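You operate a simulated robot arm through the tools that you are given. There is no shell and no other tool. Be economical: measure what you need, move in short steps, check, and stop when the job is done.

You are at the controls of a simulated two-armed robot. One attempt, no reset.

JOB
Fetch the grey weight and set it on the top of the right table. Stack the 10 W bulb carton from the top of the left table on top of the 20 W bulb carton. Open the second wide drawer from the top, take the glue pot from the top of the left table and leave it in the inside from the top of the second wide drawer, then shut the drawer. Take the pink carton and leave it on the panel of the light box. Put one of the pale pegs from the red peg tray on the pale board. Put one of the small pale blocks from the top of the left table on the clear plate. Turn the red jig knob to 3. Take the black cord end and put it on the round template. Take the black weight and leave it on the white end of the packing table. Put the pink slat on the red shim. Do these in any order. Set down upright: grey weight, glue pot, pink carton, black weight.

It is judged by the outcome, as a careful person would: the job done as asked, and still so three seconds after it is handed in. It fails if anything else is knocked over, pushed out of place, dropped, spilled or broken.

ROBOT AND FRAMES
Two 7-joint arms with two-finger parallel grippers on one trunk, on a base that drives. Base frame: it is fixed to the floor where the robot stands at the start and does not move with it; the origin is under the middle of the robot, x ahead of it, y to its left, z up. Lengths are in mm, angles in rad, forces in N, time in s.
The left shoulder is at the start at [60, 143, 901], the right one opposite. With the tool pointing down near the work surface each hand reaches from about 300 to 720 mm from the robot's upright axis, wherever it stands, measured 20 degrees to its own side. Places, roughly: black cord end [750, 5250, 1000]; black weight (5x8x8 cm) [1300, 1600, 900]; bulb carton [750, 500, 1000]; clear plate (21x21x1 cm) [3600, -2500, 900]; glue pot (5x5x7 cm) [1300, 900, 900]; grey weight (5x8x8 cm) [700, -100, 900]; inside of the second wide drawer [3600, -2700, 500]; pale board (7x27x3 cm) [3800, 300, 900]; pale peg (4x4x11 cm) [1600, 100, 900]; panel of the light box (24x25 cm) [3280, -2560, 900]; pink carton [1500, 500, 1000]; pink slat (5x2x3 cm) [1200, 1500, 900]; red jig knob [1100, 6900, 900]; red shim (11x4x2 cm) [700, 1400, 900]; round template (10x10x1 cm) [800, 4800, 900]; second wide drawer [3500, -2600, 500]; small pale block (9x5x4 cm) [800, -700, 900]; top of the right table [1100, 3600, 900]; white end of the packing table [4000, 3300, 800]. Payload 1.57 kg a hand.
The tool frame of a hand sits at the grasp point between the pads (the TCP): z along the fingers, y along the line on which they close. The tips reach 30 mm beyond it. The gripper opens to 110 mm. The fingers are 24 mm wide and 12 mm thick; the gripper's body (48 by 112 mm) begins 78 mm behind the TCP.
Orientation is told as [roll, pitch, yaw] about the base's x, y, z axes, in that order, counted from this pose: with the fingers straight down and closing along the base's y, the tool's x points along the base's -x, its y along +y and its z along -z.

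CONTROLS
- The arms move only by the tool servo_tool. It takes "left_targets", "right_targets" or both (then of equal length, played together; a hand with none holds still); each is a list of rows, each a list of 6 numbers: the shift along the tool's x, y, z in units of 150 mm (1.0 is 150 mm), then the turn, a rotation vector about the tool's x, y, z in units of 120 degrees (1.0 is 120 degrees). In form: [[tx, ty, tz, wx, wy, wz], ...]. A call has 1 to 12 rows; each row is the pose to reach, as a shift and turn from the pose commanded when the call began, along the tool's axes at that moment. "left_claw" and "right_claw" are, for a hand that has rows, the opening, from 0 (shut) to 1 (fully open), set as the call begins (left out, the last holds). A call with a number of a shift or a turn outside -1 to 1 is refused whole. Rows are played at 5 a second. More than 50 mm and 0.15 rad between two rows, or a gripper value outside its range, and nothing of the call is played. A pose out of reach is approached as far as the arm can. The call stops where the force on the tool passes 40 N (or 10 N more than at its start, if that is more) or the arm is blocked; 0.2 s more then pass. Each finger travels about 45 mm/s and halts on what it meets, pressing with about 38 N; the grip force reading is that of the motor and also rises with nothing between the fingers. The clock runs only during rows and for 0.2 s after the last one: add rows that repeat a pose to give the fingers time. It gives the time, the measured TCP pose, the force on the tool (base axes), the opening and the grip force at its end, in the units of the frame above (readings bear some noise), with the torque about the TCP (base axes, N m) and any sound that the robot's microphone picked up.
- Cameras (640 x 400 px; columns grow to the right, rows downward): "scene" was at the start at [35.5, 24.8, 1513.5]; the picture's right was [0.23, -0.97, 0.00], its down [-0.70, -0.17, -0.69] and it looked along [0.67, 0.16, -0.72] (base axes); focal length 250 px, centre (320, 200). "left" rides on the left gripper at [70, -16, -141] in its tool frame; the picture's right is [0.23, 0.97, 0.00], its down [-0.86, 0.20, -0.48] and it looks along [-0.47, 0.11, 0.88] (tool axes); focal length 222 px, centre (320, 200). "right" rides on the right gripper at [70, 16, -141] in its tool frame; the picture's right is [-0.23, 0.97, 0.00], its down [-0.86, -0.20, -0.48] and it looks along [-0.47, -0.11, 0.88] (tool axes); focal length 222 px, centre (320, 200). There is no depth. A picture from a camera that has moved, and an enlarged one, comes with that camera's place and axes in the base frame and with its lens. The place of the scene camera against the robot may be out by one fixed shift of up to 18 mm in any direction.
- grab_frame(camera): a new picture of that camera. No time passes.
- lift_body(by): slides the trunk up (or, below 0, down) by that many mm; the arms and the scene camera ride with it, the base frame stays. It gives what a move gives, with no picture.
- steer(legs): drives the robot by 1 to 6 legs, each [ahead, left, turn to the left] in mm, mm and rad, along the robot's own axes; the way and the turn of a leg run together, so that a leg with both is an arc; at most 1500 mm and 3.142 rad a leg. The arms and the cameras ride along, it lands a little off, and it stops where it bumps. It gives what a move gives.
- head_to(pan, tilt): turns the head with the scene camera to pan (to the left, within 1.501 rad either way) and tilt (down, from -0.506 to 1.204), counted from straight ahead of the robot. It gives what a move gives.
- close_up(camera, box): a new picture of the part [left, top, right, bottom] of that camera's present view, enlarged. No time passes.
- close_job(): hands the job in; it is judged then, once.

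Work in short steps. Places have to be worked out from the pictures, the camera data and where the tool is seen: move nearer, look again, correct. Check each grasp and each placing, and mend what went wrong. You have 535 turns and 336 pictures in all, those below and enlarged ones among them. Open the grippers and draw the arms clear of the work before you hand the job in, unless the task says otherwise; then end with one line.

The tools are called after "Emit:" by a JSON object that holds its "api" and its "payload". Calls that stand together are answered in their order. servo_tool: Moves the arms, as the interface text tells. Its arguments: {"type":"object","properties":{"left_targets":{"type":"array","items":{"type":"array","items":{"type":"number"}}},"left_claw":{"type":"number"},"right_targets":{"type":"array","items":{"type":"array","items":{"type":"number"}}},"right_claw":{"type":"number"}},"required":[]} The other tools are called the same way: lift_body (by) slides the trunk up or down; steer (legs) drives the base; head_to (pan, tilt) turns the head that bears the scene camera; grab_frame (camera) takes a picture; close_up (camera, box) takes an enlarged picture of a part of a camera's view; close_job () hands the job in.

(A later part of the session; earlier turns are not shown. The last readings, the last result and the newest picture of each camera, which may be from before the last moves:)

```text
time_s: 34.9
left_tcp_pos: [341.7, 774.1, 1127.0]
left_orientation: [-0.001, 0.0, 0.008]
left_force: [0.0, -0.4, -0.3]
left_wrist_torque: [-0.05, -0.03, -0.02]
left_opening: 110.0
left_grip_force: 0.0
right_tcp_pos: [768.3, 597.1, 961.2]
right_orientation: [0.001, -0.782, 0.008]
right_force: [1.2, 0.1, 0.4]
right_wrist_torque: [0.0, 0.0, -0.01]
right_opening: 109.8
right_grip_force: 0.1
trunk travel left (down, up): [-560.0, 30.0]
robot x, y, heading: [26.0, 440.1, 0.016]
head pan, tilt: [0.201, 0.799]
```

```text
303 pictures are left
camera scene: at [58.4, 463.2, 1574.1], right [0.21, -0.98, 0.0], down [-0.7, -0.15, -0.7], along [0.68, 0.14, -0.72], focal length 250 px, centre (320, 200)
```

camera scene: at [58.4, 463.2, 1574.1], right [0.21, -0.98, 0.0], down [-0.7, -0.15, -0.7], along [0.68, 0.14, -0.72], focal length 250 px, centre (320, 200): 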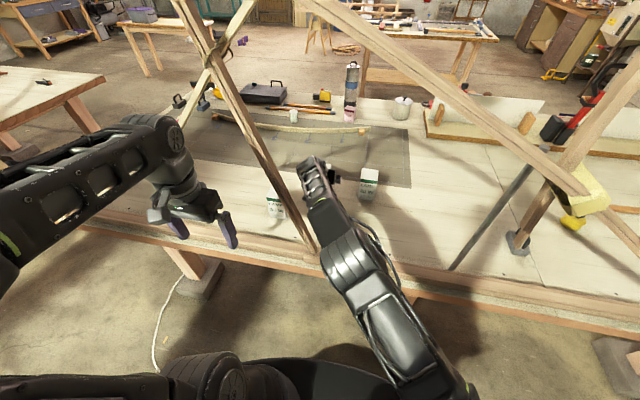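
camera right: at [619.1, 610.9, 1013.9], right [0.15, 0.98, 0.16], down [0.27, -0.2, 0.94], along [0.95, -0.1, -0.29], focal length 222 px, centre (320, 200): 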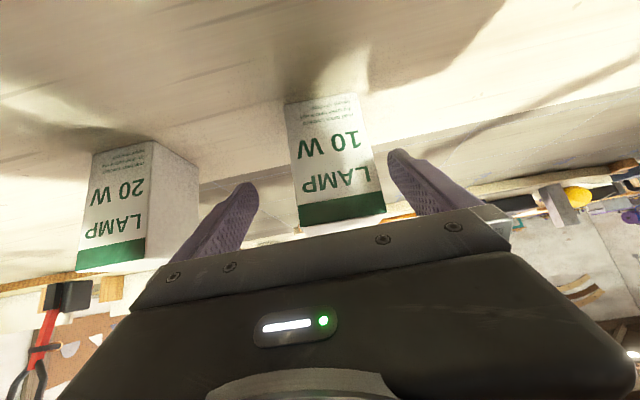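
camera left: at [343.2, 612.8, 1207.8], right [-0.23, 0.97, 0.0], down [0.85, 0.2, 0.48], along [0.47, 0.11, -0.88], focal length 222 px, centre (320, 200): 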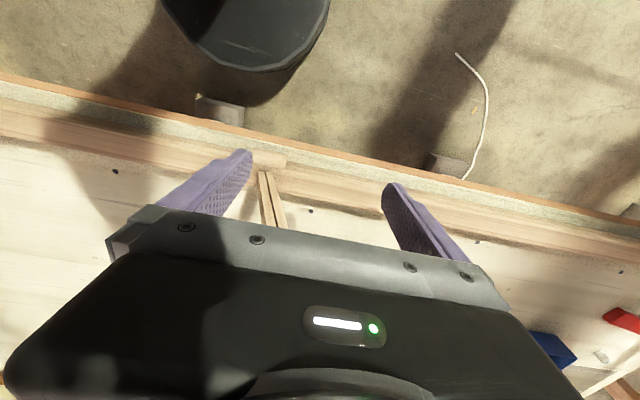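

I nudge forward 18 mm and left 9 mm, then close.

Emit:
{"api": "servo_tool", "payload": {"right_targets": [[-0.04, 0.03, 0.04, 0, 0, 0], [-0.085, 0.06, 0.085, 0, 0, 0]]}}

Emit:
{"api": "servo_tool", "payload": {"right_targets": [[0, 0, 0, 0, 0, 0], [0, 0, 0, 0, 0, 0], [0, 0, 0, 0, 0, 0], [0, 0, 0, 0, 0, 0], [0, 0, 0, 0, 0, 0]], "right_claw": 0.4}}

Emit:
{"api": "grab_frame", "payload": {"camera": "right"}}

```text
time_s: 35.5
left_tcp_pos: [342.8, 773.2, 1128.1]
left_orientation: [0.0, -0.003, 0.007]
left_force: [-0.1, 0.4, -0.8]
left_wrist_torque: [0.01, -0.02, -0.02]
left_opening: 110.0
left_grip_force: 0.0
right_tcp_pos: [768.3, 596.5, 964.1]
right_orientation: [-0.001, -0.782, 0.008]
right_force: [-0.1, 0.5, -0.7]
right_wrist_torque: [0.01, -0.02, -0.01]
right_opening: 110.2
right_grip_force: 0.1
right hand out of reach, approached as far as the arm can: row 1, 2
trunk travel left (down, up): [-560.0, 30.0]
robot x, y, heading: [22.6, 439.8, 0.005]
head pan, tilt: [0.201, 0.799]
```

```text
time_s: 36.7
left_tcp_pos: [342.5, 773.7, 1126.8]
left_orientation: [0.001, -0.001, 0.01]
left_force: [-0.5, 0.4, 0.3]
left_wrist_torque: [0.01, 0.01, 0.02]
left_opening: 109.9
left_grip_force: 0.0
right_tcp_pos: [768.0, 595.7, 964.4]
right_orientation: [0.0, -0.781, 0.011]
right_force: [0.3, 0.0, 0.4]
right_wrist_torque: [0.04, -0.04, 0.03]
right_opening: 61.5
right_grip_force: 33.3
trunk travel left (down, up): [-560.0, 30.0]
robot x, y, heading: [22.2, 438.6, 0.009]
head pan, tilt: [0.201, 0.799]
```

```text
302 pictures are left
camera right: at [619.5, 611.2, 1016.5], right [0.15, 0.98, 0.16], down [0.27, -0.2, 0.94], along [0.95, -0.1, -0.29], focal length 222 px, centre (320, 200)
```

right: 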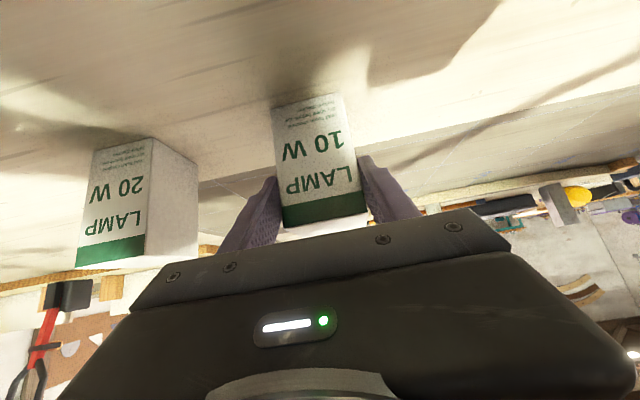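

The carton is gripped (61.5 mm). I lift it 120 mm and view.

Emit:
{"api": "servo_tool", "payload": {"right_targets": [[-0.1, 0, -0.1, 0, 0, 0], [-0.25, 0, -0.25, 0, 0, 0], [-0.4, 0, -0.4, 0, 0, 0], [-0.57, 0, -0.57, 0, 0, 0]]}}

Emit:
{"api": "servo_tool", "payload": {"right_targets": [[0, -0.2, 0, 0, 0, 0], [0, -0.4, 0, 0, 0, 0], [0, -0.6, 0, 0, 0, 0], [0, -0.8, 0, 0, 0, 0], [0, -1, 0, 0, 0, 0]]}}

Emit:
{"api": "grab_frame", "payload": {"camera": "right"}}

Emit:
{"api": "close_up", "payload": {"camera": "scene", "box": [240, 80, 480, 230]}}

```text
time_s: 37.7
left_tcp_pos: [343.2, 772.9, 1126.9]
left_orientation: [-0.001, 0.001, 0.009]
left_force: [-0.9, -0.2, 0.0]
left_wrist_torque: [-0.01, -0.01, 0.02]
left_opening: 110.0
left_grip_force: 0.0
right_tcp_pos: [767.4, 595.8, 1083.7]
right_orientation: [0.001, -0.783, 0.01]
right_force: [0.3, 0.7, -1.0]
right_wrist_torque: [-0.02, 0.0, 0.04]
right_opening: 61.1
right_grip_force: 38.0
trunk travel left (down, up): [-560.0, 30.0]
robot x, y, heading: [25.6, 440.1, 0.013]
head pan, tilt: [0.201, 0.799]
```

```text
time_s: 38.9
left_tcp_pos: [341.9, 772.3, 1128.2]
left_orientation: [0.0, -0.002, 0.008]
left_force: [-0.3, -0.5, -0.6]
left_wrist_torque: [-0.01, 0.02, 0.0]
left_opening: 110.0
left_grip_force: 0.0
right_tcp_pos: [773.1, 443.2, 1083.5]
right_orientation: [0.003, -0.782, 0.007]
right_force: [0.4, 0.4, -1.4]
right_wrist_torque: [-0.06, 0.04, 0.03]
right_opening: 60.7
right_grip_force: 37.9
trunk travel left (down, up): [-560.0, 30.0]
robot x, y, heading: [18.6, 439.8, 0.009]
head pan, tilt: [0.201, 0.799]
```

```text
301 pictures are left
camera right: at [623.3, 459.3, 1136.5], right [0.15, 0.97, 0.16], down [0.27, -0.2, 0.94], along [0.95, -0.1, -0.29], focal length 222 px, centre (320, 200)
```

right: 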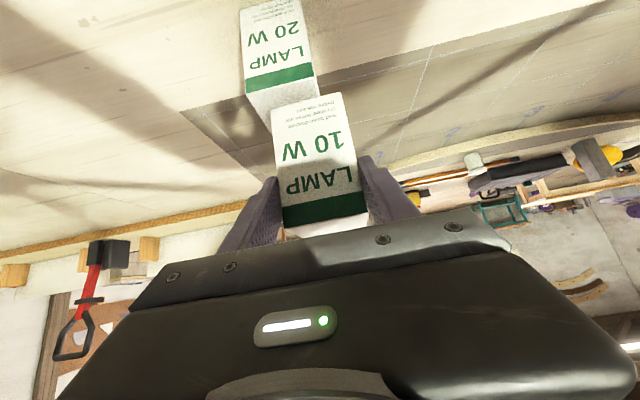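

```text
2.67 times, centred on (360, 155) of scene
camera zoom: at [58.7, 462.5, 1574.1], right [0.21, -0.98, 0.0], down [-0.7, -0.15, -0.7], along [0.68, 0.15, -0.72], focal length 666 px, centre (213, 320)
```

zoom: 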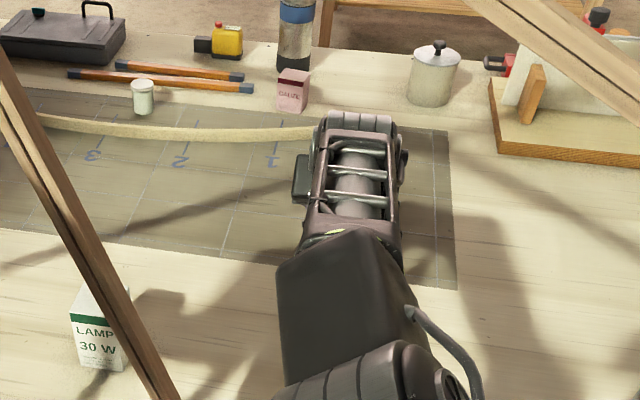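

The held carton is 14 mm too far left and 5 mm forward relative to the 20 W carton. I correct, then lower until contact.

Emit:
{"api": "servo_tool", "payload": {"right_targets": [[0.024, -0.093, -0.024, 0, 0, 0], [0.024, -0.093, -0.024, 0, 0, 0], [0.066, -0.093, 0.019, 0, 0, 0], [0.066, -0.093, 0.019, 0, 0, 0]]}}

Emit:
{"api": "grab_frame", "payload": {"camera": "right"}}

```text
time_s: 39.9
left_tcp_pos: [343.0, 772.9, 1125.9]
left_orientation: [0.001, 0.0, 0.01]
left_force: [-0.2, -0.6, -0.7]
left_wrist_torque: [-0.02, 0.02, 0.02]
left_opening: 109.7
left_grip_force: 0.1
right_tcp_pos: [765.5, 430.8, 1076.1]
right_orientation: [-0.001, -0.782, 0.009]
right_force: [0.0, -0.1, -0.9]
right_wrist_torque: [0.02, 0.02, -0.01]
right_opening: 61.3
right_grip_force: 38.2
trunk travel left (down, up): [-560.0, 30.0]
robot x, y, heading: [22.9, 442.1, 0.009]
head pan, tilt: [0.201, 0.799]
```

```text
299 pictures are left
camera right: at [617.2, 446.4, 1127.7], right [0.15, 0.98, 0.16], down [0.27, -0.2, 0.94], along [0.95, -0.1, -0.29], focal length 222 px, centre (320, 200)
```

right: 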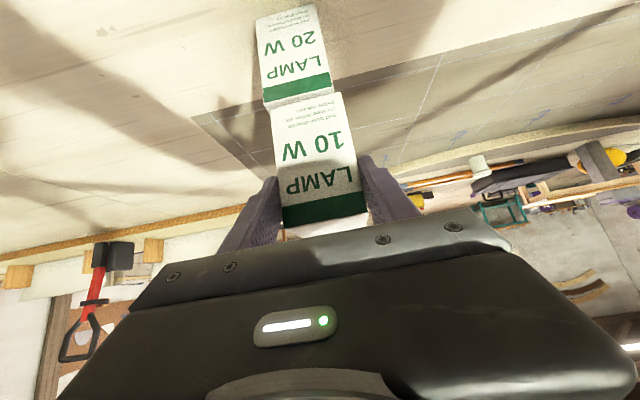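

Small correction: +6 mm forward, −5 mm in y, then lower the last ~12 mm.

Emit:
{"api": "servo_tool", "payload": {"right_targets": [[-0.028, -0.033, 0.028, 0, 0, 0], [-0.005, -0.033, 0.052, 0, 0, 0], [0.02, -0.033, 0.076, 0, 0, 0], [0.03, -0.033, 0.086, 0, 0, 0], [0.04, -0.033, 0.096, 0, 0, 0]]}}

Emit:
{"api": "grab_frame", "payload": {"camera": "right"}}

```text
time_s: 41.1
left_tcp_pos: [339.4, 771.9, 1128.6]
left_orientation: [0.001, -0.003, 0.009]
left_force: [1.0, 0.4, 0.5]
left_wrist_torque: [0.0, 0.0, -0.03]
left_opening: 109.9
left_grip_force: 0.0
right_tcp_pos: [768.8, 427.2, 1068.3]
right_orientation: [0.003, -0.797, 0.005]
right_force: [0.3, -1.9, 33.6]
right_wrist_torque: [-0.27, -0.22, -0.01]
right_opening: 61.1
right_grip_force: 38.6
trunk travel left (down, up): [-560.0, 30.0]
robot x, y, heading: [24.2, 440.9, 0.006]
head pan, tilt: [0.201, 0.799]
```

```text
298 pictures are left
camera right: at [620.2, 441.7, 1118.6], right [0.15, 0.97, 0.16], down [0.26, -0.2, 0.95], along [0.95, -0.1, -0.28], focal length 222 px, centre (320, 200)
```

right: 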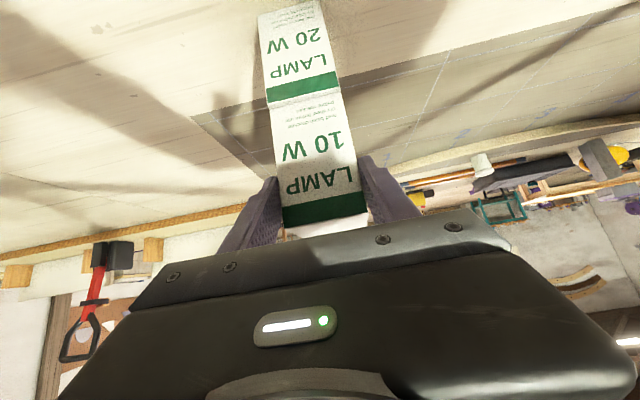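

Contact felt and the stack is aligned. I relieve the pressure, open, and back off along the fingers.

Emit:
{"api": "servo_tool", "payload": {"right_targets": [[-0.02, 0, -0.02, 0, 0, 0], [-0.02, 0, -0.02, 0, 0, 0]]}}

Emit:
{"api": "servo_tool", "payload": {"right_targets": [[0, 0, 0, 0, 0, 0], [0, 0, 0, 0, 0, 0], [0, 0, 0, 0, 0, 0], [0, 0, 0, 0, 0, 0]], "right_claw": 0.9}}

Emit:
{"api": "servo_tool", "payload": {"right_targets": [[0, 0, -0.2, 0, 0, 0], [0, 0, -0.5, 0, 0, 0], [0, 0, -0.8, 0, 0, 0]]}}

Emit:
{"api": "grab_frame", "payload": {"camera": "right"}}

```text
time_s: 41.7
left_tcp_pos: [340.7, 772.5, 1127.4]
left_orientation: [0.0, -0.003, 0.01]
left_force: [-0.4, -0.4, 0.7]
left_wrist_torque: [-0.01, 0.02, 0.01]
left_opening: 110.0
left_grip_force: 0.0
right_tcp_pos: [769.5, 427.2, 1068.4]
right_orientation: [0.001, -0.79, 0.009]
right_force: [2.9, -3.0, 27.1]
right_wrist_torque: [-0.17, -0.69, -0.09]
right_opening: 61.4
right_grip_force: 38.3
trunk travel left (down, up): [-560.0, 30.0]
robot x, y, heading: [24.7, 438.2, 0.009]
head pan, tilt: [0.201, 0.799]
```

```text
time_s: 42.7
left_tcp_pos: [342.0, 773.2, 1126.9]
left_orientation: [0.0, -0.001, 0.009]
left_force: [1.3, -0.1, 0.0]
left_wrist_torque: [0.02, -0.02, 0.03]
left_opening: 110.0
left_grip_force: 0.1
right_tcp_pos: [769.7, 426.6, 1064.9]
right_orientation: [-0.001, -0.782, 0.008]
right_force: [0.3, 0.0, 0.3]
right_wrist_torque: [-0.04, 0.0, -0.02]
right_opening: 99.0
right_grip_force: 0.2
trunk travel left (down, up): [-560.0, 30.0]
robot x, y, heading: [21.8, 441.5, 0.01]
head pan, tilt: [0.201, 0.799]
```

```text
time_s: 43.5
left_tcp_pos: [341.9, 773.1, 1128.0]
left_orientation: [0.0, -0.001, 0.008]
left_force: [-0.5, 0.4, 0.8]
left_wrist_torque: [0.05, -0.02, 0.0]
left_opening: 109.9
left_grip_force: 0.0
right_tcp_pos: [685.7, 426.2, 1150.5]
right_orientation: [0.001, -0.782, 0.008]
right_force: [0.4, -0.1, 0.4]
right_wrist_torque: [-0.04, 0.01, -0.02]
right_opening: 99.0
right_grip_force: 0.2
trunk travel left (down, up): [-560.0, 30.0]
robot x, y, heading: [19.4, 440.6, 0.006]
head pan, tilt: [0.201, 0.799]
```

```text
297 pictures are left
camera right: at [536.5, 442.5, 1202.8], right [0.15, 0.98, 0.16], down [0.27, -0.2, 0.94], along [0.95, -0.1, -0.29], focal length 222 px, centre (320, 200)
```

right: 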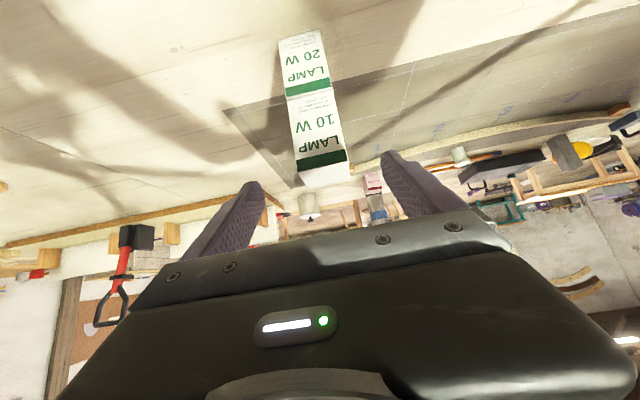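

The stack stands well. I retract the right hand from the window, then drive back and right toward the grey weight.

Emit:
{"api": "servo_tool", "payload": {"right_targets": [[0.2, 0, -0.2, 0, 0, 0], [0.4, 0, -0.4, 0, 0, 0], [0.6, 0, -0.6, 0, 0, 0], [0.8, 0, -0.8, 0, 0, 0], [1, 0, -1, 0, 0, 0]]}}

Emit:
{"api": "servo_tool", "payload": {"right_targets": [[0.15, 0, -0.15, 0, 0, 0], [0.3, 0, -0.3, 0, 0, 0]]}}

Emit:
{"api": "steer", "payload": {"legs": [[-90, 0, 0], [0, -350, 0]]}}

Emit:
{"api": "lift_body", "payload": {"by": -100}}

Emit:
{"api": "grab_frame", "payload": {"camera": "right"}}

Emit:
{"api": "grab_frame", "payload": {"camera": "scene"}}

```text
time_s: 44.6
left_tcp_pos: [342.5, 772.8, 1126.2]
left_orientation: [0.0, 0.001, 0.009]
left_force: [-0.8, 0.0, 0.7]
left_wrist_torque: [-0.01, -0.03, 0.01]
left_opening: 109.8
left_grip_force: 0.1
right_tcp_pos: [540.7, 323.6, 1119.3]
right_orientation: [0.004, -0.7, -0.222]
right_force: [-0.5, -0.1, -0.6]
right_wrist_torque: [-0.01, 0.0, 0.0]
right_opening: 99.1
right_grip_force: 0.1
trunk travel left (down, up): [-560.0, 30.0]
robot x, y, heading: [20.2, 440.3, 0.01]
head pan, tilt: [0.201, 0.799]
stopped in row 5 (right hand): the arm was blocked; the commanded pose is now the measured one
```

```text
time_s: 45.2
left_tcp_pos: [341.8, 772.6, 1127.9]
left_orientation: [0.001, -0.002, 0.007]
left_force: [0.0, 0.0, 0.0]
left_wrist_torque: [0.02, -0.05, 0.0]
left_opening: 110.2
left_grip_force: 0.1
right_tcp_pos: [502.1, 255.5, 1093.5]
right_orientation: [0.007, -0.622, -0.423]
right_force: [-0.1, -0.1, 0.2]
right_wrist_torque: [-0.01, 0.0, 0.02]
right_opening: 98.9
right_grip_force: 0.0
trunk travel left (down, up): [-560.0, 30.0]
robot x, y, heading: [19.3, 441.3, 0.004]
head pan, tilt: [0.201, 0.799]
stopped in row 2 (right hand): the arm was blocked; the commanded pose is now the measured one
```

```text
time_s: 48.1
left_tcp_pos: [257.1, 419.6, 1127.8]
left_orientation: [-0.001, 0.0, 0.003]
left_force: [0.4, -0.2, -0.7]
left_wrist_torque: [0.03, 0.04, -0.02]
left_opening: 109.9
left_grip_force: 0.1
right_tcp_pos: [413.5, -98.5, 1092.3]
right_orientation: [0.008, -0.62, -0.428]
right_force: [0.7, -0.8, -0.5]
right_wrist_torque: [0.03, 0.02, 0.04]
right_opening: 99.4
right_grip_force: 0.1
trunk travel left (down, up): [-560.0, 30.0]
robot x, y, heading: [-63.2, 90.9, 0.002]
head pan, tilt: [0.201, 0.799]
```

```text
time_s: 49.5
left_tcp_pos: [256.8, 419.7, 1028.2]
left_orientation: [-0.001, -0.001, 0.001]
left_force: [-0.3, 0.0, 0.1]
left_wrist_torque: [0.01, -0.02, 0.0]
left_opening: 110.3
left_grip_force: 0.0
right_tcp_pos: [412.9, -97.3, 994.9]
right_orientation: [0.008, -0.618, -0.428]
right_force: [0.1, 0.7, 0.7]
right_wrist_torque: [-0.01, 0.0, 0.01]
right_opening: 99.0
right_grip_force: 0.2
trunk travel left (down, up): [-460.0, 130.0]
robot x, y, heading: [-65.9, 89.0, -0.001]
head pan, tilt: [0.201, 0.799]
```

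```text
296 pictures are left
camera right: at [294.2, -26.8, 1069.9], right [0.57, 0.81, 0.14], down [0.3, -0.36, 0.88], along [0.77, -0.46, -0.44], focal length 222 px, centre (320, 200)
```

right: 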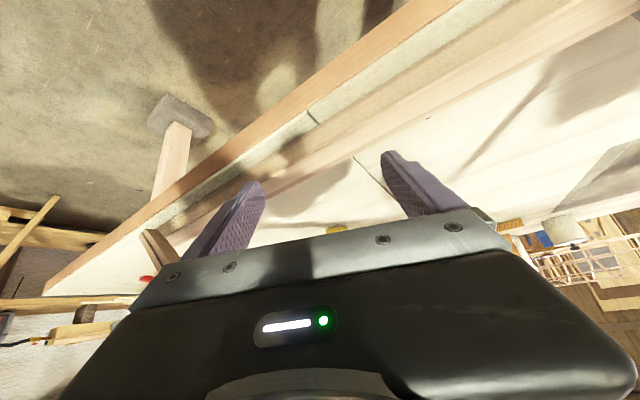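

```text
295 pictures are left
camera scene: at [-28.1, 111.5, 1474.2], right [0.2, -0.98, 0.0], down [-0.7, -0.15, -0.7], along [0.68, 0.14, -0.72], focal length 250 px, centre (320, 200)
```

scene: 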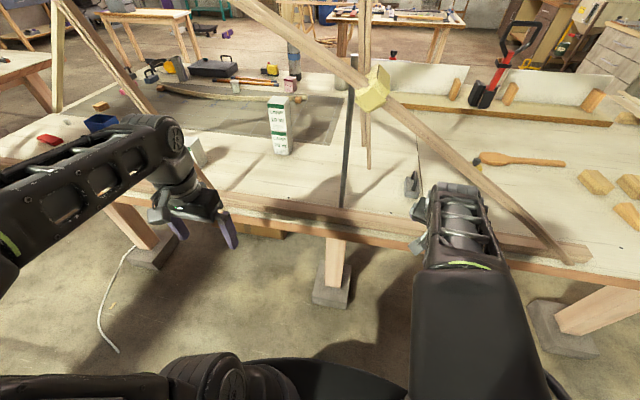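

The right arm hit a joint stop while retracting and twisted a little, but nothing was bumped. I zoom on the weight and the hand.

Emit:
{"api": "close_up", "payload": {"camera": "scene", "box": [340, 130, 500, 230]}}

```text
4.00 times, centred on (420, 180) of scene
camera zoom: at [-28.1, 111.5, 1474.2], right [0.2, -0.98, 0.0], down [-0.7, -0.15, -0.7], along [0.68, 0.14, -0.72], focal length 998 px, centre (-80, 280)
```

zoom: 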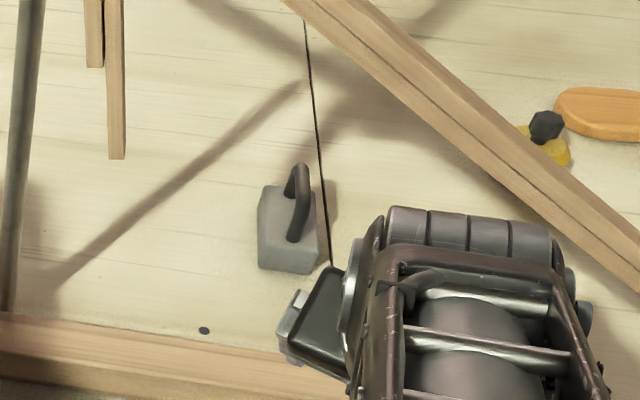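

Weight front face is at y −45…−90, x≈615 (scene reads ~20 mm short). I straighten the hand (yaw 0, pitch ≈−0.87) in front of the beam.

Emit:
{"api": "servo_tool", "payload": {"right_targets": [[0, 0, 0, -0.03, 0, -0.0415], [0, 0, 0, -0.06, 0, -0.083], [0, 0, 0, -0.09, 0, -0.1245], [0, 0, 0, -0.119, 0, -0.166]]}}

Emit:
{"api": "servo_tool", "payload": {"right_targets": [[0, 0, 0, 0, -0.06, 0], [0, 0, 0, 0, -0.119, 0]]}}

Emit:
{"api": "grab_frame", "payload": {"camera": "scene"}}

Emit:
{"api": "grab_frame", "payload": {"camera": "right"}}

```text
time_s: 50.5
left_tcp_pos: [257.2, 419.3, 1026.7]
left_orientation: [-0.002, 0.0, 0.002]
left_force: [-0.6, 0.1, 0.1]
left_wrist_torque: [0.01, 0.05, 0.0]
left_opening: 110.5
left_grip_force: 0.0
right_tcp_pos: [414.4, -98.3, 994.6]
right_orientation: [0.009, -0.622, 0.004]
right_force: [0.1, 0.3, -0.2]
right_wrist_torque: [0.01, 0.0, 0.01]
right_opening: 99.0
right_grip_force: 0.1
trunk travel left (down, up): [-460.0, 130.0]
robot x, y, heading: [-62.0, 88.2, 0.007]
head pan, tilt: [0.201, 0.799]
```

```text
time_s: 51.1
left_tcp_pos: [257.3, 419.2, 1026.8]
left_orientation: [0.001, 0.0, 0.003]
left_force: [-0.1, 0.6, -0.3]
left_wrist_torque: [-0.02, 0.01, 0.01]
left_opening: 109.8
left_grip_force: 0.1
right_tcp_pos: [414.2, -97.1, 995.6]
right_orientation: [0.01, -0.874, -0.001]
right_force: [1.0, 0.0, -0.2]
right_wrist_torque: [0.0, 0.0, 0.01]
right_opening: 98.8
right_grip_force: 0.1
trunk travel left (down, up): [-460.0, 130.0]
robot x, y, heading: [-66.9, 88.1, -0.0]
head pan, tilt: [0.201, 0.799]
```

```text
293 pictures are left
camera scene: at [-28.1, 111.5, 1474.1], right [0.2, -0.98, 0.0], down [-0.7, -0.15, -0.7], along [0.68, 0.14, -0.72], focal length 250 px, centre (320, 200)
```

scene: 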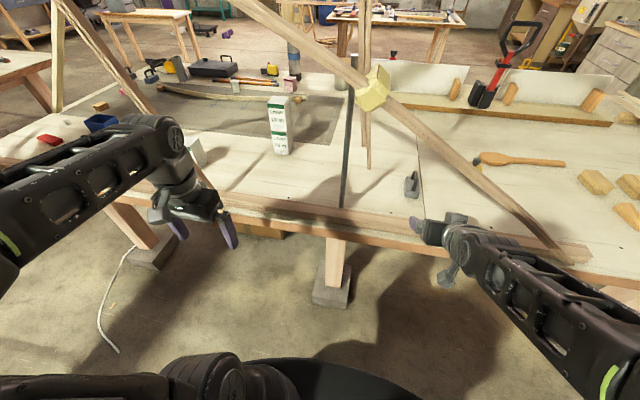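

```text
292 pictures are left
camera right: at [261.6, -82.4, 1033.0], right [0.14, 0.97, 0.18], down [0.18, -0.2, 0.96], along [0.97, -0.1, -0.21], focal length 222 px, centre (320, 200)
```

right: 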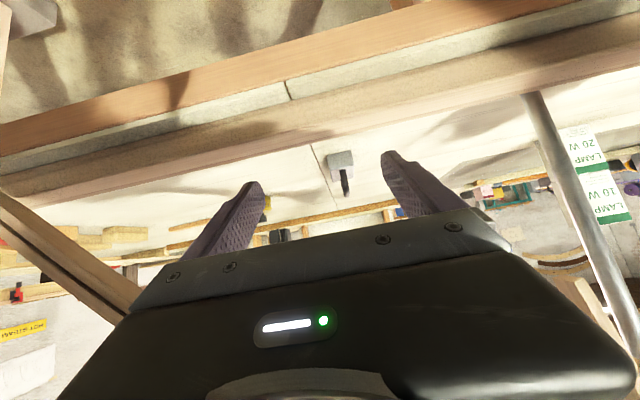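

Weight front ≈(614,−72). I raise the hand 60, lower the trunk 80 so the arm stays low, and pitch to ≈−1.05.

Emit:
{"api": "servo_tool", "payload": {"right_targets": [[-0.154, 0, -0.128, 0, 0, 0], [-0.307, 0, -0.257, 0, 0, 0]]}}

Emit:
{"api": "lift_body", "payload": {"by": -100}}

Emit:
{"api": "servo_tool", "payload": {"right_targets": [[0, 0.08, 0, 0, -0.041, 0], [0, 0.17, 0, 0, -0.0826, 0]]}}

Emit:
{"api": "close_up", "payload": {"camera": "right", "box": [200, 80, 440, 230]}}

Emit:
{"api": "grab_frame", "payload": {"camera": "scene"}}

```text
time_s: 51.7
left_tcp_pos: [257.1, 420.3, 1027.2]
left_orientation: [0.0, -0.001, 0.002]
left_force: [-0.5, -0.3, 0.6]
left_wrist_torque: [-0.01, 0.01, 0.03]
left_opening: 110.1
left_grip_force: 0.1
right_tcp_pos: [413.5, -97.4, 1056.2]
right_orientation: [0.011, -0.873, -0.005]
right_force: [-1.2, 0.3, 0.5]
right_wrist_torque: [0.0, 0.01, 0.04]
right_opening: 98.8
right_grip_force: 0.0
trunk travel left (down, up): [-460.0, 130.0]
robot x, y, heading: [-60.6, 88.5, 0.004]
head pan, tilt: [0.201, 0.799]
```

```text
time_s: 53.0
left_tcp_pos: [256.6, 419.8, 925.9]
left_orientation: [0.0, 0.0, 0.005]
left_force: [-0.8, -0.4, -0.6]
left_wrist_torque: [-0.02, 0.03, -0.03]
left_opening: 110.2
left_grip_force: 0.1
right_tcp_pos: [414.2, -97.1, 955.6]
right_orientation: [0.011, -0.874, -0.002]
right_force: [-0.1, 0.9, 0.1]
right_wrist_torque: [-0.01, -0.01, 0.0]
right_opening: 98.9
right_grip_force: 0.0
trunk travel left (down, up): [-360.0, 230.0]
robot x, y, heading: [-61.1, 85.8, 0.002]
head pan, tilt: [0.201, 0.799]
```

```text
time_s: 53.6
left_tcp_pos: [255.8, 420.5, 927.0]
left_orientation: [-0.001, 0.002, 0.004]
left_force: [0.2, 0.2, -0.7]
left_wrist_torque: [0.02, 0.0, -0.02]
left_opening: 110.2
left_grip_force: 0.0
right_tcp_pos: [412.5, -72.5, 955.2]
right_orientation: [0.013, -1.05, -0.004]
right_force: [-0.1, 0.7, -0.1]
right_wrist_torque: [0.0, -0.01, -0.03]
right_opening: 98.8
right_grip_force: 0.0
trunk travel left (down, up): [-360.0, 230.0]
robot x, y, heading: [-63.5, 88.9, -0.004]
head pan, tilt: [0.201, 0.799]
```

```text
2.67 times, centred on (320, 155) of right
camera zoom: at [256.4, -56.1, 966.6], right [0.11, 0.97, 0.2], down [0.01, -0.21, 0.98], along [0.99, -0.1, -0.04], focal length 592 px, centre (320, 320)
```

zoom: 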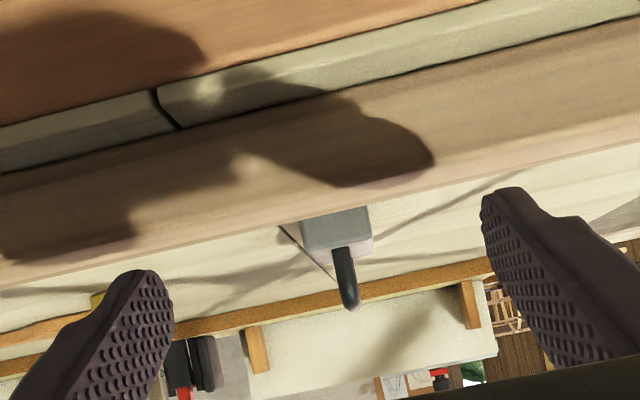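

```text
290 pictures are left
camera scene: at [-28.1, 111.7, 1374.1], right [0.2, -0.98, 0.0], down [-0.7, -0.15, -0.7], along [0.68, 0.14, -0.72], focal length 250 px, centre (320, 200)
```

scene: 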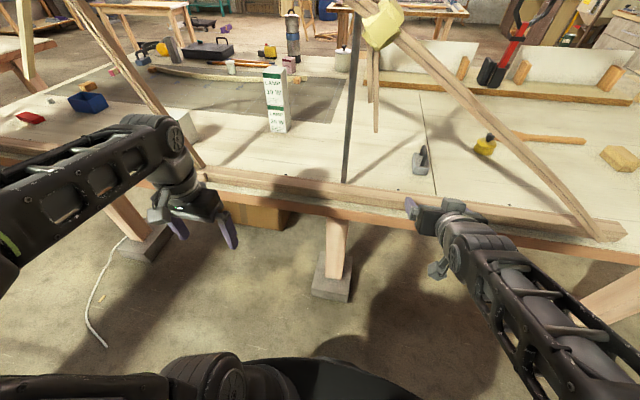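

Refined: table ≈877, weight body z 877–915, x≈630–710, y≈−72; rail top ≲918. I advance 135 mm above the rail under the beam.

Emit:
{"api": "servo_tool", "payload": {"right_targets": [[-0.149, 0, 0.26, 0, 0, 0], [-0.3, 0, 0.52, 0, 0, 0], [-0.448, 0, 0.781, 0, 0, 0]]}}

Emit:
{"api": "close_up", "payload": {"camera": "right", "box": [200, 80, 440, 230]}}

Emit:
{"api": "grab_frame", "payload": {"camera": "scene"}}

```text
time_s: 54.4
left_tcp_pos: [258.0, 419.5, 928.4]
left_orientation: [0.001, 0.0, 0.004]
left_force: [-1.2, 0.0, 0.4]
left_wrist_torque: [0.01, 0.02, -0.01]
left_opening: 109.9
left_grip_force: 0.1
right_tcp_pos: [550.7, -71.5, 955.9]
right_orientation: [0.017, -1.047, -0.007]
right_force: [-0.8, 0.7, 0.2]
right_wrist_torque: [-0.03, -0.02, 0.02]
right_opening: 98.9
right_grip_force: 0.0
trunk travel left (down, up): [-360.0, 230.0]
robot x, y, heading: [-64.6, 88.5, 0.003]
head pan, tilt: [0.201, 0.799]
```

```text
2.67 times, centred on (320, 155) of right
camera zoom: at [393.0, -56.5, 966.7], right [0.11, 0.97, 0.2], down [0.02, -0.21, 0.98], along [0.99, -0.1, -0.04], focal length 592 px, centre (320, 320)
```

zoom: 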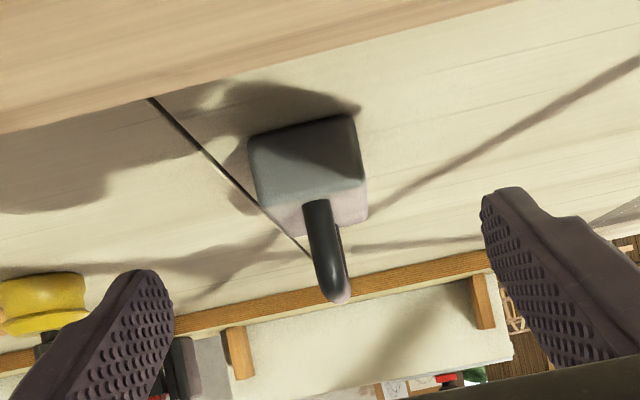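

```text
288 pictures are left
camera scene: at [-27.6, 111.4, 1374.1], right [0.2, -0.98, 0.0], down [-0.7, -0.15, -0.7], along [0.68, 0.14, -0.72], focal length 250 px, centre (320, 200)
```

scene: 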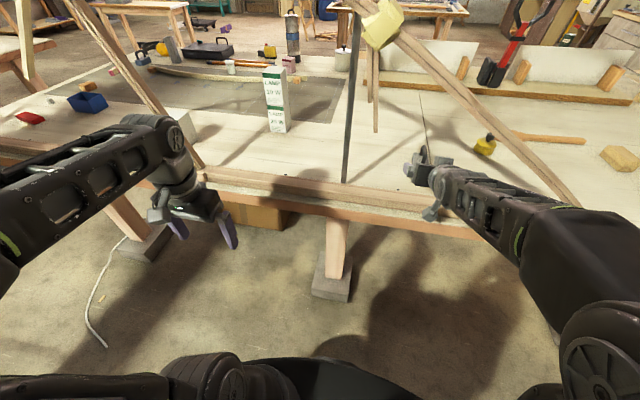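

The weight's front is ≈x 637, y ≈ −76. I advance 121 mm and down 44 mm so the fingers straddle it.

Emit:
{"api": "servo_tool", "payload": {"right_targets": [[-0.049, -0.01, 0.282, 0, 0, 0], [-0.098, -0.02, 0.564, 0, 0, 0], [-0.147, -0.027, 0.846, 0, 0, 0], [-0.147, -0.027, 0.846, 0, 0, 0]]}}

Emit:
{"api": "grab_frame", "payload": {"camera": "right"}}

Emit:
{"api": "grab_frame", "payload": {"camera": "scene"}}

```text
time_s: 55.4
left_tcp_pos: [255.4, 420.2, 927.2]
left_orientation: [0.0, -0.003, 0.003]
left_force: [0.1, -0.7, 0.3]
left_wrist_torque: [0.0, 0.0, 0.0]
left_opening: 109.8
left_grip_force: 0.1
right_tcp_pos: [659.7, -72.7, 924.8]
right_orientation: [0.031, -1.073, -0.022]
right_force: [-1.8, 0.5, 20.4]
right_wrist_torque: [0.19, 3.24, 0.1]
right_opening: 99.0
right_grip_force: 0.1
right hand out of reach, approached as far as the arm can: row 3
trunk travel left (down, up): [-360.0, 230.0]
robot x, y, heading: [-64.8, 86.8, 0.002]
head pan, tilt: [0.201, 0.799]
stopped in row 4 (right hand): the force on the tool passed its limit at 41 N (the readings are from after the stop); the commanded pose is now the measured one
```

```text
287 pictures are left
camera right: at [502.8, -57.3, 931.8], right [0.1, 0.97, 0.21], down [-0.01, -0.21, 0.98], along [0.99, -0.1, -0.01], focal length 222 px, centre (320, 200)
```

right: 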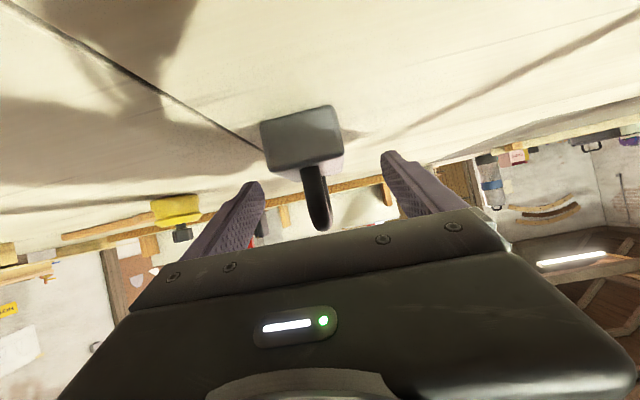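

```text
286 pictures are left
camera scene: at [-30.5, 111.7, 1374.2], right [0.2, -0.98, 0.0], down [-0.7, -0.15, -0.7], along [0.68, 0.14, -0.72], focal length 250 px, centre (320, 200)
```

scene: 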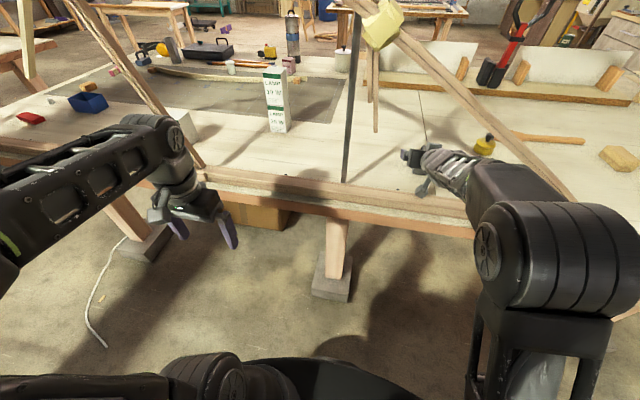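

The gripper's underside touched the front rail. I lift 15 mm and pitch up-right to −0.85 so the hand's rear clears the rail.

Emit:
{"api": "servo_tool", "payload": {"right_targets": [[-0.088, 0, -0.048, 0, 0, 0], [-0.088, 0, -0.048, 0, 0.053, 0], [-0.088, 0, -0.048, 0, 0.1065, 0]]}}

Emit:
{"api": "grab_frame", "payload": {"camera": "right"}}

Emit:
{"api": "close_up", "payload": {"camera": "scene", "box": [360, 20, 600, 230]}}

```text
time_s: 56.2
left_tcp_pos: [256.5, 420.2, 926.0]
left_orientation: [-0.002, 0.0, 0.004]
left_force: [0.3, -0.1, -0.3]
left_wrist_torque: [-0.04, 0.01, -0.04]
left_opening: 110.1
left_grip_force: 0.1
right_tcp_pos: [669.7, -63.0, 934.9]
right_orientation: [0.073, -0.954, -0.004]
right_force: [0.2, 0.3, 0.0]
right_wrist_torque: [0.01, 0.0, -0.01]
right_opening: 98.8
right_grip_force: 0.1
right hand out of reach, approached as far as the arm can: row 2, 3
trunk travel left (down, up): [-360.0, 230.0]
robot x, y, heading: [-63.0, 87.4, 0.006]
head pan, tilt: [0.201, 0.799]
```

```text
285 pictures are left
camera right: at [513.6, -56.6, 960.7], right [0.08, 0.97, 0.23], down [0.12, -0.23, 0.96], along [0.99, -0.05, -0.13], focal length 222 px, centre (320, 200)
```

right: 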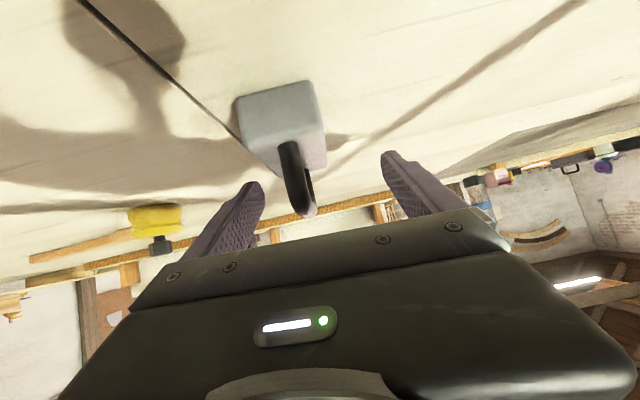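

```text
1.90 times, centred on (480, 125) of scene
camera zoom: at [-27.8, 112.6, 1374.0], right [0.2, -0.98, 0.0], down [-0.7, -0.15, -0.7], along [0.68, 0.14, -0.72], focal length 476 px, centre (15, 343)
```

zoom: 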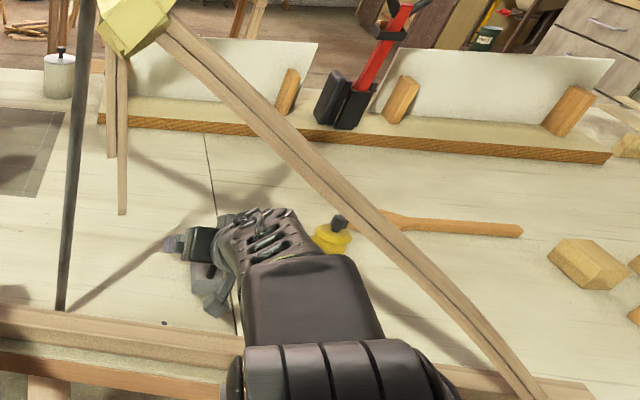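

The arm is at full stretch; I retract 40 mm, drive forward 40 mm, keeping clear of the beam.

Emit:
{"api": "servo_tool", "payload": {"right_targets": [[0.088, 0, -0.1, 0, 0, 0], [0.176, 0, -0.2, 0, 0, 0], [0.176, 0, -0.2, 0, 0, 0]]}}

Emit:
{"api": "steer", "payload": {"legs": [[40, 0, 0]]}}

Emit:
{"api": "grab_frame", "payload": {"camera": "right"}}

Emit:
{"api": "grab_frame", "payload": {"camera": "scene"}}

```text
time_s: 57.0
left_tcp_pos: [256.4, 419.8, 926.4]
left_orientation: [0.001, 0.0, 0.002]
left_force: [-0.6, 0.6, 0.2]
left_wrist_torque: [-0.02, 0.0, 0.02]
left_opening: 109.9
left_grip_force: 0.1
right_tcp_pos: [630.2, -65.1, 930.6]
right_orientation: [0.077, -0.957, -0.004]
right_force: [-1.1, 0.4, -0.8]
right_wrist_torque: [0.03, -0.01, 0.01]
right_opening: 99.0
right_grip_force: 0.0
trunk travel left (down, up): [-360.0, 230.0]
robot x, y, heading: [-65.3, 91.5, 0.002]
head pan, tilt: [0.201, 0.799]
```

```text
time_s: 57.9
left_tcp_pos: [298.4, 420.0, 927.6]
left_orientation: [0.001, 0.001, 0.003]
left_force: [0.1, -0.2, 0.0]
left_wrist_torque: [0.01, 0.03, 0.02]
left_opening: 109.8
left_grip_force: 0.0
right_tcp_pos: [672.2, -65.0, 931.0]
right_orientation: [0.077, -0.954, -0.007]
right_force: [1.1, 1.2, 0.3]
right_wrist_torque: [-0.01, 0.02, 0.03]
right_opening: 98.9
right_grip_force: 0.1
trunk travel left (down, up): [-360.0, 230.0]
robot x, y, heading: [-25.3, 91.0, 0.002]
head pan, tilt: [0.201, 0.799]
```

```text
283 pictures are left
camera right: at [515.4, -58.4, 956.5], right [0.08, 0.97, 0.23], down [0.12, -0.24, 0.96], along [0.99, -0.05, -0.13], focal length 222 px, centre (320, 200)
```

right: 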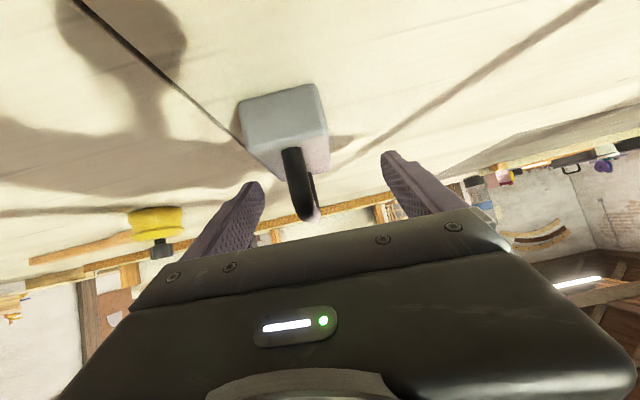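

```text
282 pictures are left
camera scene: at [13.3, 111.6, 1374.0], right [0.2, -0.98, 0.0], down [-0.7, -0.15, -0.7], along [0.68, 0.14, -0.72], focal length 250 px, centre (320, 200)
```

scene: 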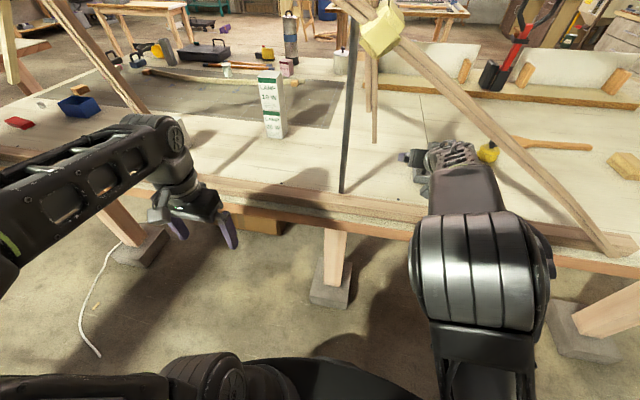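

Now aligned within reach: fix roll and y, then lower 15 mm.

Emit:
{"api": "servo_tool", "payload": {"right_targets": [[0, -0.06, 0, 0.0212, 0.048, -0.03], [0.045, -0.06, 0.03, 0.0212, 0.048, -0.03], [0.085, -0.06, 0.06, 0.0212, 0.048, -0.03]]}}

Emit:
{"api": "grab_frame", "payload": {"camera": "right"}}

```text
time_s: 58.6
left_tcp_pos: [297.7, 418.3, 926.7]
left_orientation: [-0.001, 0.002, 0.005]
left_force: [-0.4, -0.1, 0.3]
left_wrist_torque: [0.04, -0.02, -0.01]
left_opening: 110.0
left_grip_force: 0.0
right_tcp_pos: [670.9, -73.8, 914.5]
right_orientation: [-0.049, -0.856, 0.096]
right_force: [0.7, 0.0, -0.9]
right_wrist_torque: [0.04, -0.02, 0.01]
right_opening: 99.2
right_grip_force: 0.1
trunk travel left (down, up): [-360.0, 230.0]
robot x, y, heading: [-25.5, 89.3, 0.001]
head pan, tilt: [0.201, 0.799]
```

```text
281 pictures are left
camera right: at [519.0, -64.7, 955.2], right [0.09, 0.99, 0.14], down [0.21, -0.16, 0.97], along [0.97, -0.06, -0.22], focal length 222 px, centre (320, 200)
```

right: 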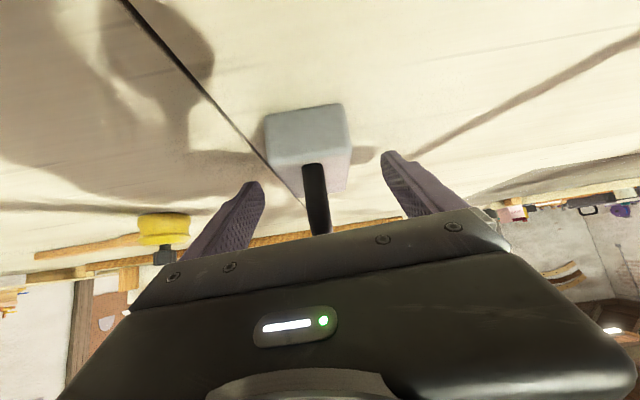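

I correct the small roll/yaw and close on the weight's body.

Emit:
{"api": "servo_tool", "payload": {"right_targets": [[0.012, -0.01, 0.01, 0.0112, 0, 0.03], [0.012, -0.01, 0.01, 0.0112, 0, 0.03]]}}

Emit:
{"api": "servo_tool", "payload": {"right_targets": [[0, 0, 0, 0, 0, 0], [0, 0, 0, 0, 0, 0], [0, 0, 0, 0, 0, 0], [0, 0, 0, 0, 0, 0], [0, 0, 0, 0, 0, 0], [0, 0, 0, 0, 0, 0]], "right_claw": 0.25}}

Emit:
{"api": "grab_frame", "payload": {"camera": "right"}}

```text
time_s: 59.2
left_tcp_pos: [297.7, 420.2, 926.6]
left_orientation: [-0.002, -0.001, 0.003]
left_force: [-0.1, -0.5, 0.0]
left_wrist_torque: [-0.04, -0.01, 0.03]
left_opening: 110.0
left_grip_force: 0.2
right_tcp_pos: [672.0, -74.5, 912.5]
right_orientation: [0.001, -0.857, 0.0]
right_force: [0.1, 0.4, 0.4]
right_wrist_torque: [-0.01, -0.03, 0.05]
right_opening: 99.1
right_grip_force: 0.1
trunk travel left (down, up): [-360.0, 230.0]
robot x, y, heading: [-24.8, 88.3, 0.003]
head pan, tilt: [0.201, 0.799]
```

```text
time_s: 60.6
left_tcp_pos: [297.4, 420.3, 927.4]
left_orientation: [0.001, -0.001, 0.003]
left_force: [-0.6, 0.0, 0.2]
left_wrist_torque: [0.03, -0.02, 0.01]
left_opening: 110.3
left_grip_force: 0.0
right_tcp_pos: [671.8, -74.1, 913.0]
right_orientation: [0.0, -0.858, 0.002]
right_force: [-0.3, 2.1, -0.3]
right_wrist_torque: [0.06, -0.12, 0.04]
right_opening: 44.0
right_grip_force: 37.8
trunk travel left (down, up): [-360.0, 230.0]
robot x, y, heading: [-24.2, 90.4, 0.003]
head pan, tilt: [0.201, 0.799]
```

```text
280 pictures are left
camera right: at [519.6, -58.0, 953.5], right [0.15, 0.97, 0.17], down [0.2, -0.2, 0.96], along [0.97, -0.11, -0.22], focal length 222 px, centre (320, 200)
```

right: 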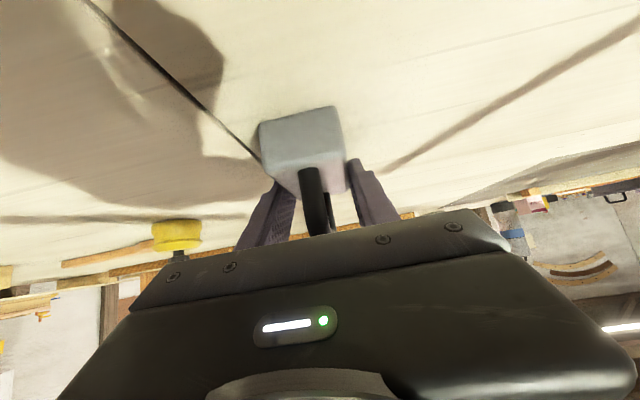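

Gripped (44 mm). I lift 22 mm and check the load before retracting.

Emit:
{"api": "servo_tool", "payload": {"right_targets": [[-0.055, 0, -0.048, 0, 0, 0], [-0.111, 0, -0.096, 0, 0, 0], [-0.111, 0, -0.096, 0, 0, 0]]}}

Emit:
{"api": "grab_frame", "payload": {"camera": "scene"}}

Emit:
{"api": "grab_frame", "payload": {"camera": "right"}}

```text
time_s: 61.5
left_tcp_pos: [297.7, 420.1, 928.0]
left_orientation: [-0.001, -0.001, 0.004]
left_force: [0.3, 0.8, -0.4]
left_wrist_torque: [0.01, -0.03, -0.01]
left_opening: 109.7
left_grip_force: 0.1
right_tcp_pos: [672.9, -72.4, 934.0]
right_orientation: [0.001, -0.855, 0.002]
right_force: [-0.4, -1.3, -7.5]
right_wrist_torque: [-0.04, -0.08, -0.02]
right_opening: 43.7
right_grip_force: 38.1
trunk travel left (down, up): [-360.0, 230.0]
robot x, y, heading: [-21.7, 87.7, 0.002]
head pan, tilt: [0.201, 0.799]
```

```text
279 pictures are left
camera scene: at [13.1, 111.4, 1374.1], right [0.2, -0.98, 0.0], down [-0.7, -0.15, -0.7], along [0.68, 0.14, -0.72], focal length 250 px, centre (320, 200)
```

scene: 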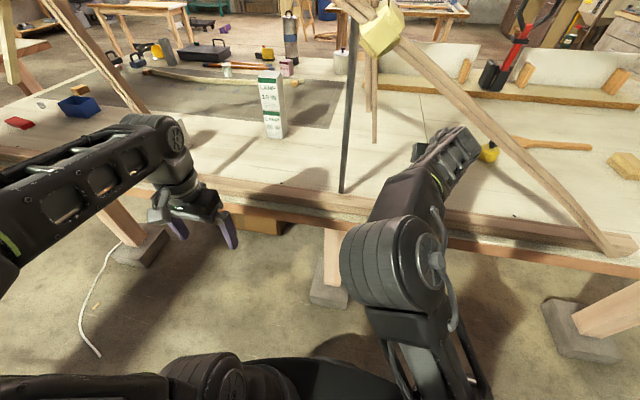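

```text
278 pictures are left
camera right: at [519.9, -58.1, 975.1], right [0.15, 0.97, 0.17], down [0.2, -0.2, 0.96], along [0.97, -0.11, -0.22], focal length 222 px, centre (320, 200)
```

right: 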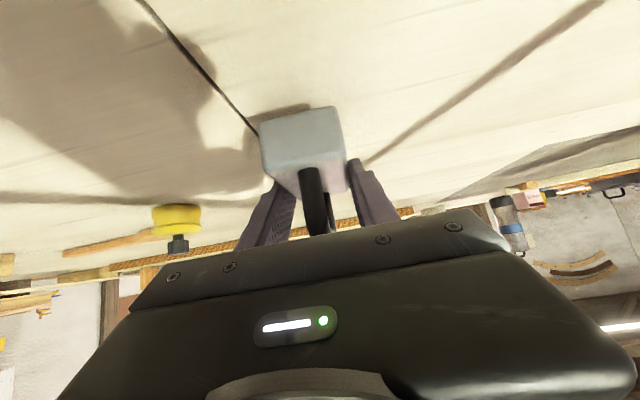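

The load reads ~7.5 N; the weight is up. I shift left 55 mm (the beam is higher there), then back 125 mm.

Emit:
{"api": "steer", "payload": {"legs": [[0, 55, 0], [-120, 0, 0]]}}

Emit:
{"api": "grab_frame", "payload": {"camera": "scene"}}

Emit:
{"api": "grab_frame", "payload": {"camera": "right"}}

```text
time_s: 63.2
left_tcp_pos: [178.2, 474.9, 927.0]
left_orientation: [0.0, 0.0, 0.004]
left_force: [-0.1, -0.6, -0.2]
left_wrist_torque: [-0.02, -0.02, 0.0]
left_opening: 109.9
left_grip_force: 0.1
right_tcp_pos: [553.3, -19.4, 934.4]
right_orientation: [-0.001, -0.854, 0.001]
right_force: [-0.5, -0.7, -7.9]
right_wrist_torque: [-0.04, -0.13, -0.03]
right_opening: 43.7
right_grip_force: 37.6
trunk travel left (down, up): [-360.0, 230.0]
robot x, y, heading: [-140.3, 140.6, 0.004]
head pan, tilt: [0.201, 0.799]
```

```text
277 pictures are left
camera scene: at [-106.6, 166.4, 1374.1], right [0.2, -0.98, 0.0], down [-0.7, -0.15, -0.7], along [0.68, 0.14, -0.72], focal length 250 px, centre (320, 200)
```

scene: 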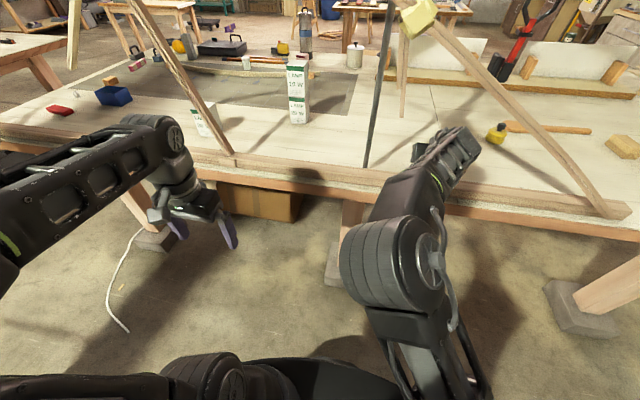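

```text
276 pictures are left
camera right: at [400.5, -2.9, 975.3], right [0.15, 0.97, 0.17], down [0.2, -0.2, 0.96], along [0.97, -0.11, -0.22], focal length 222 px, centre (320, 200)
```

right: 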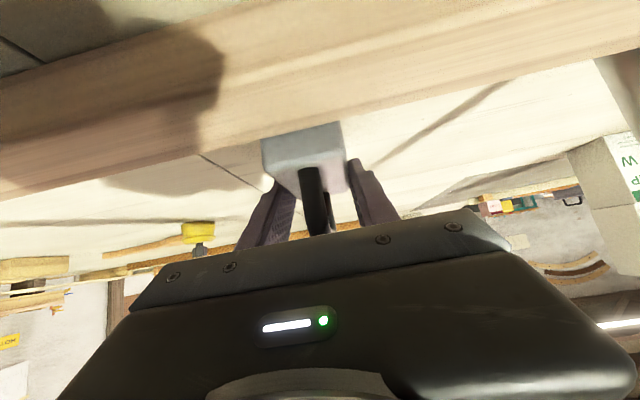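

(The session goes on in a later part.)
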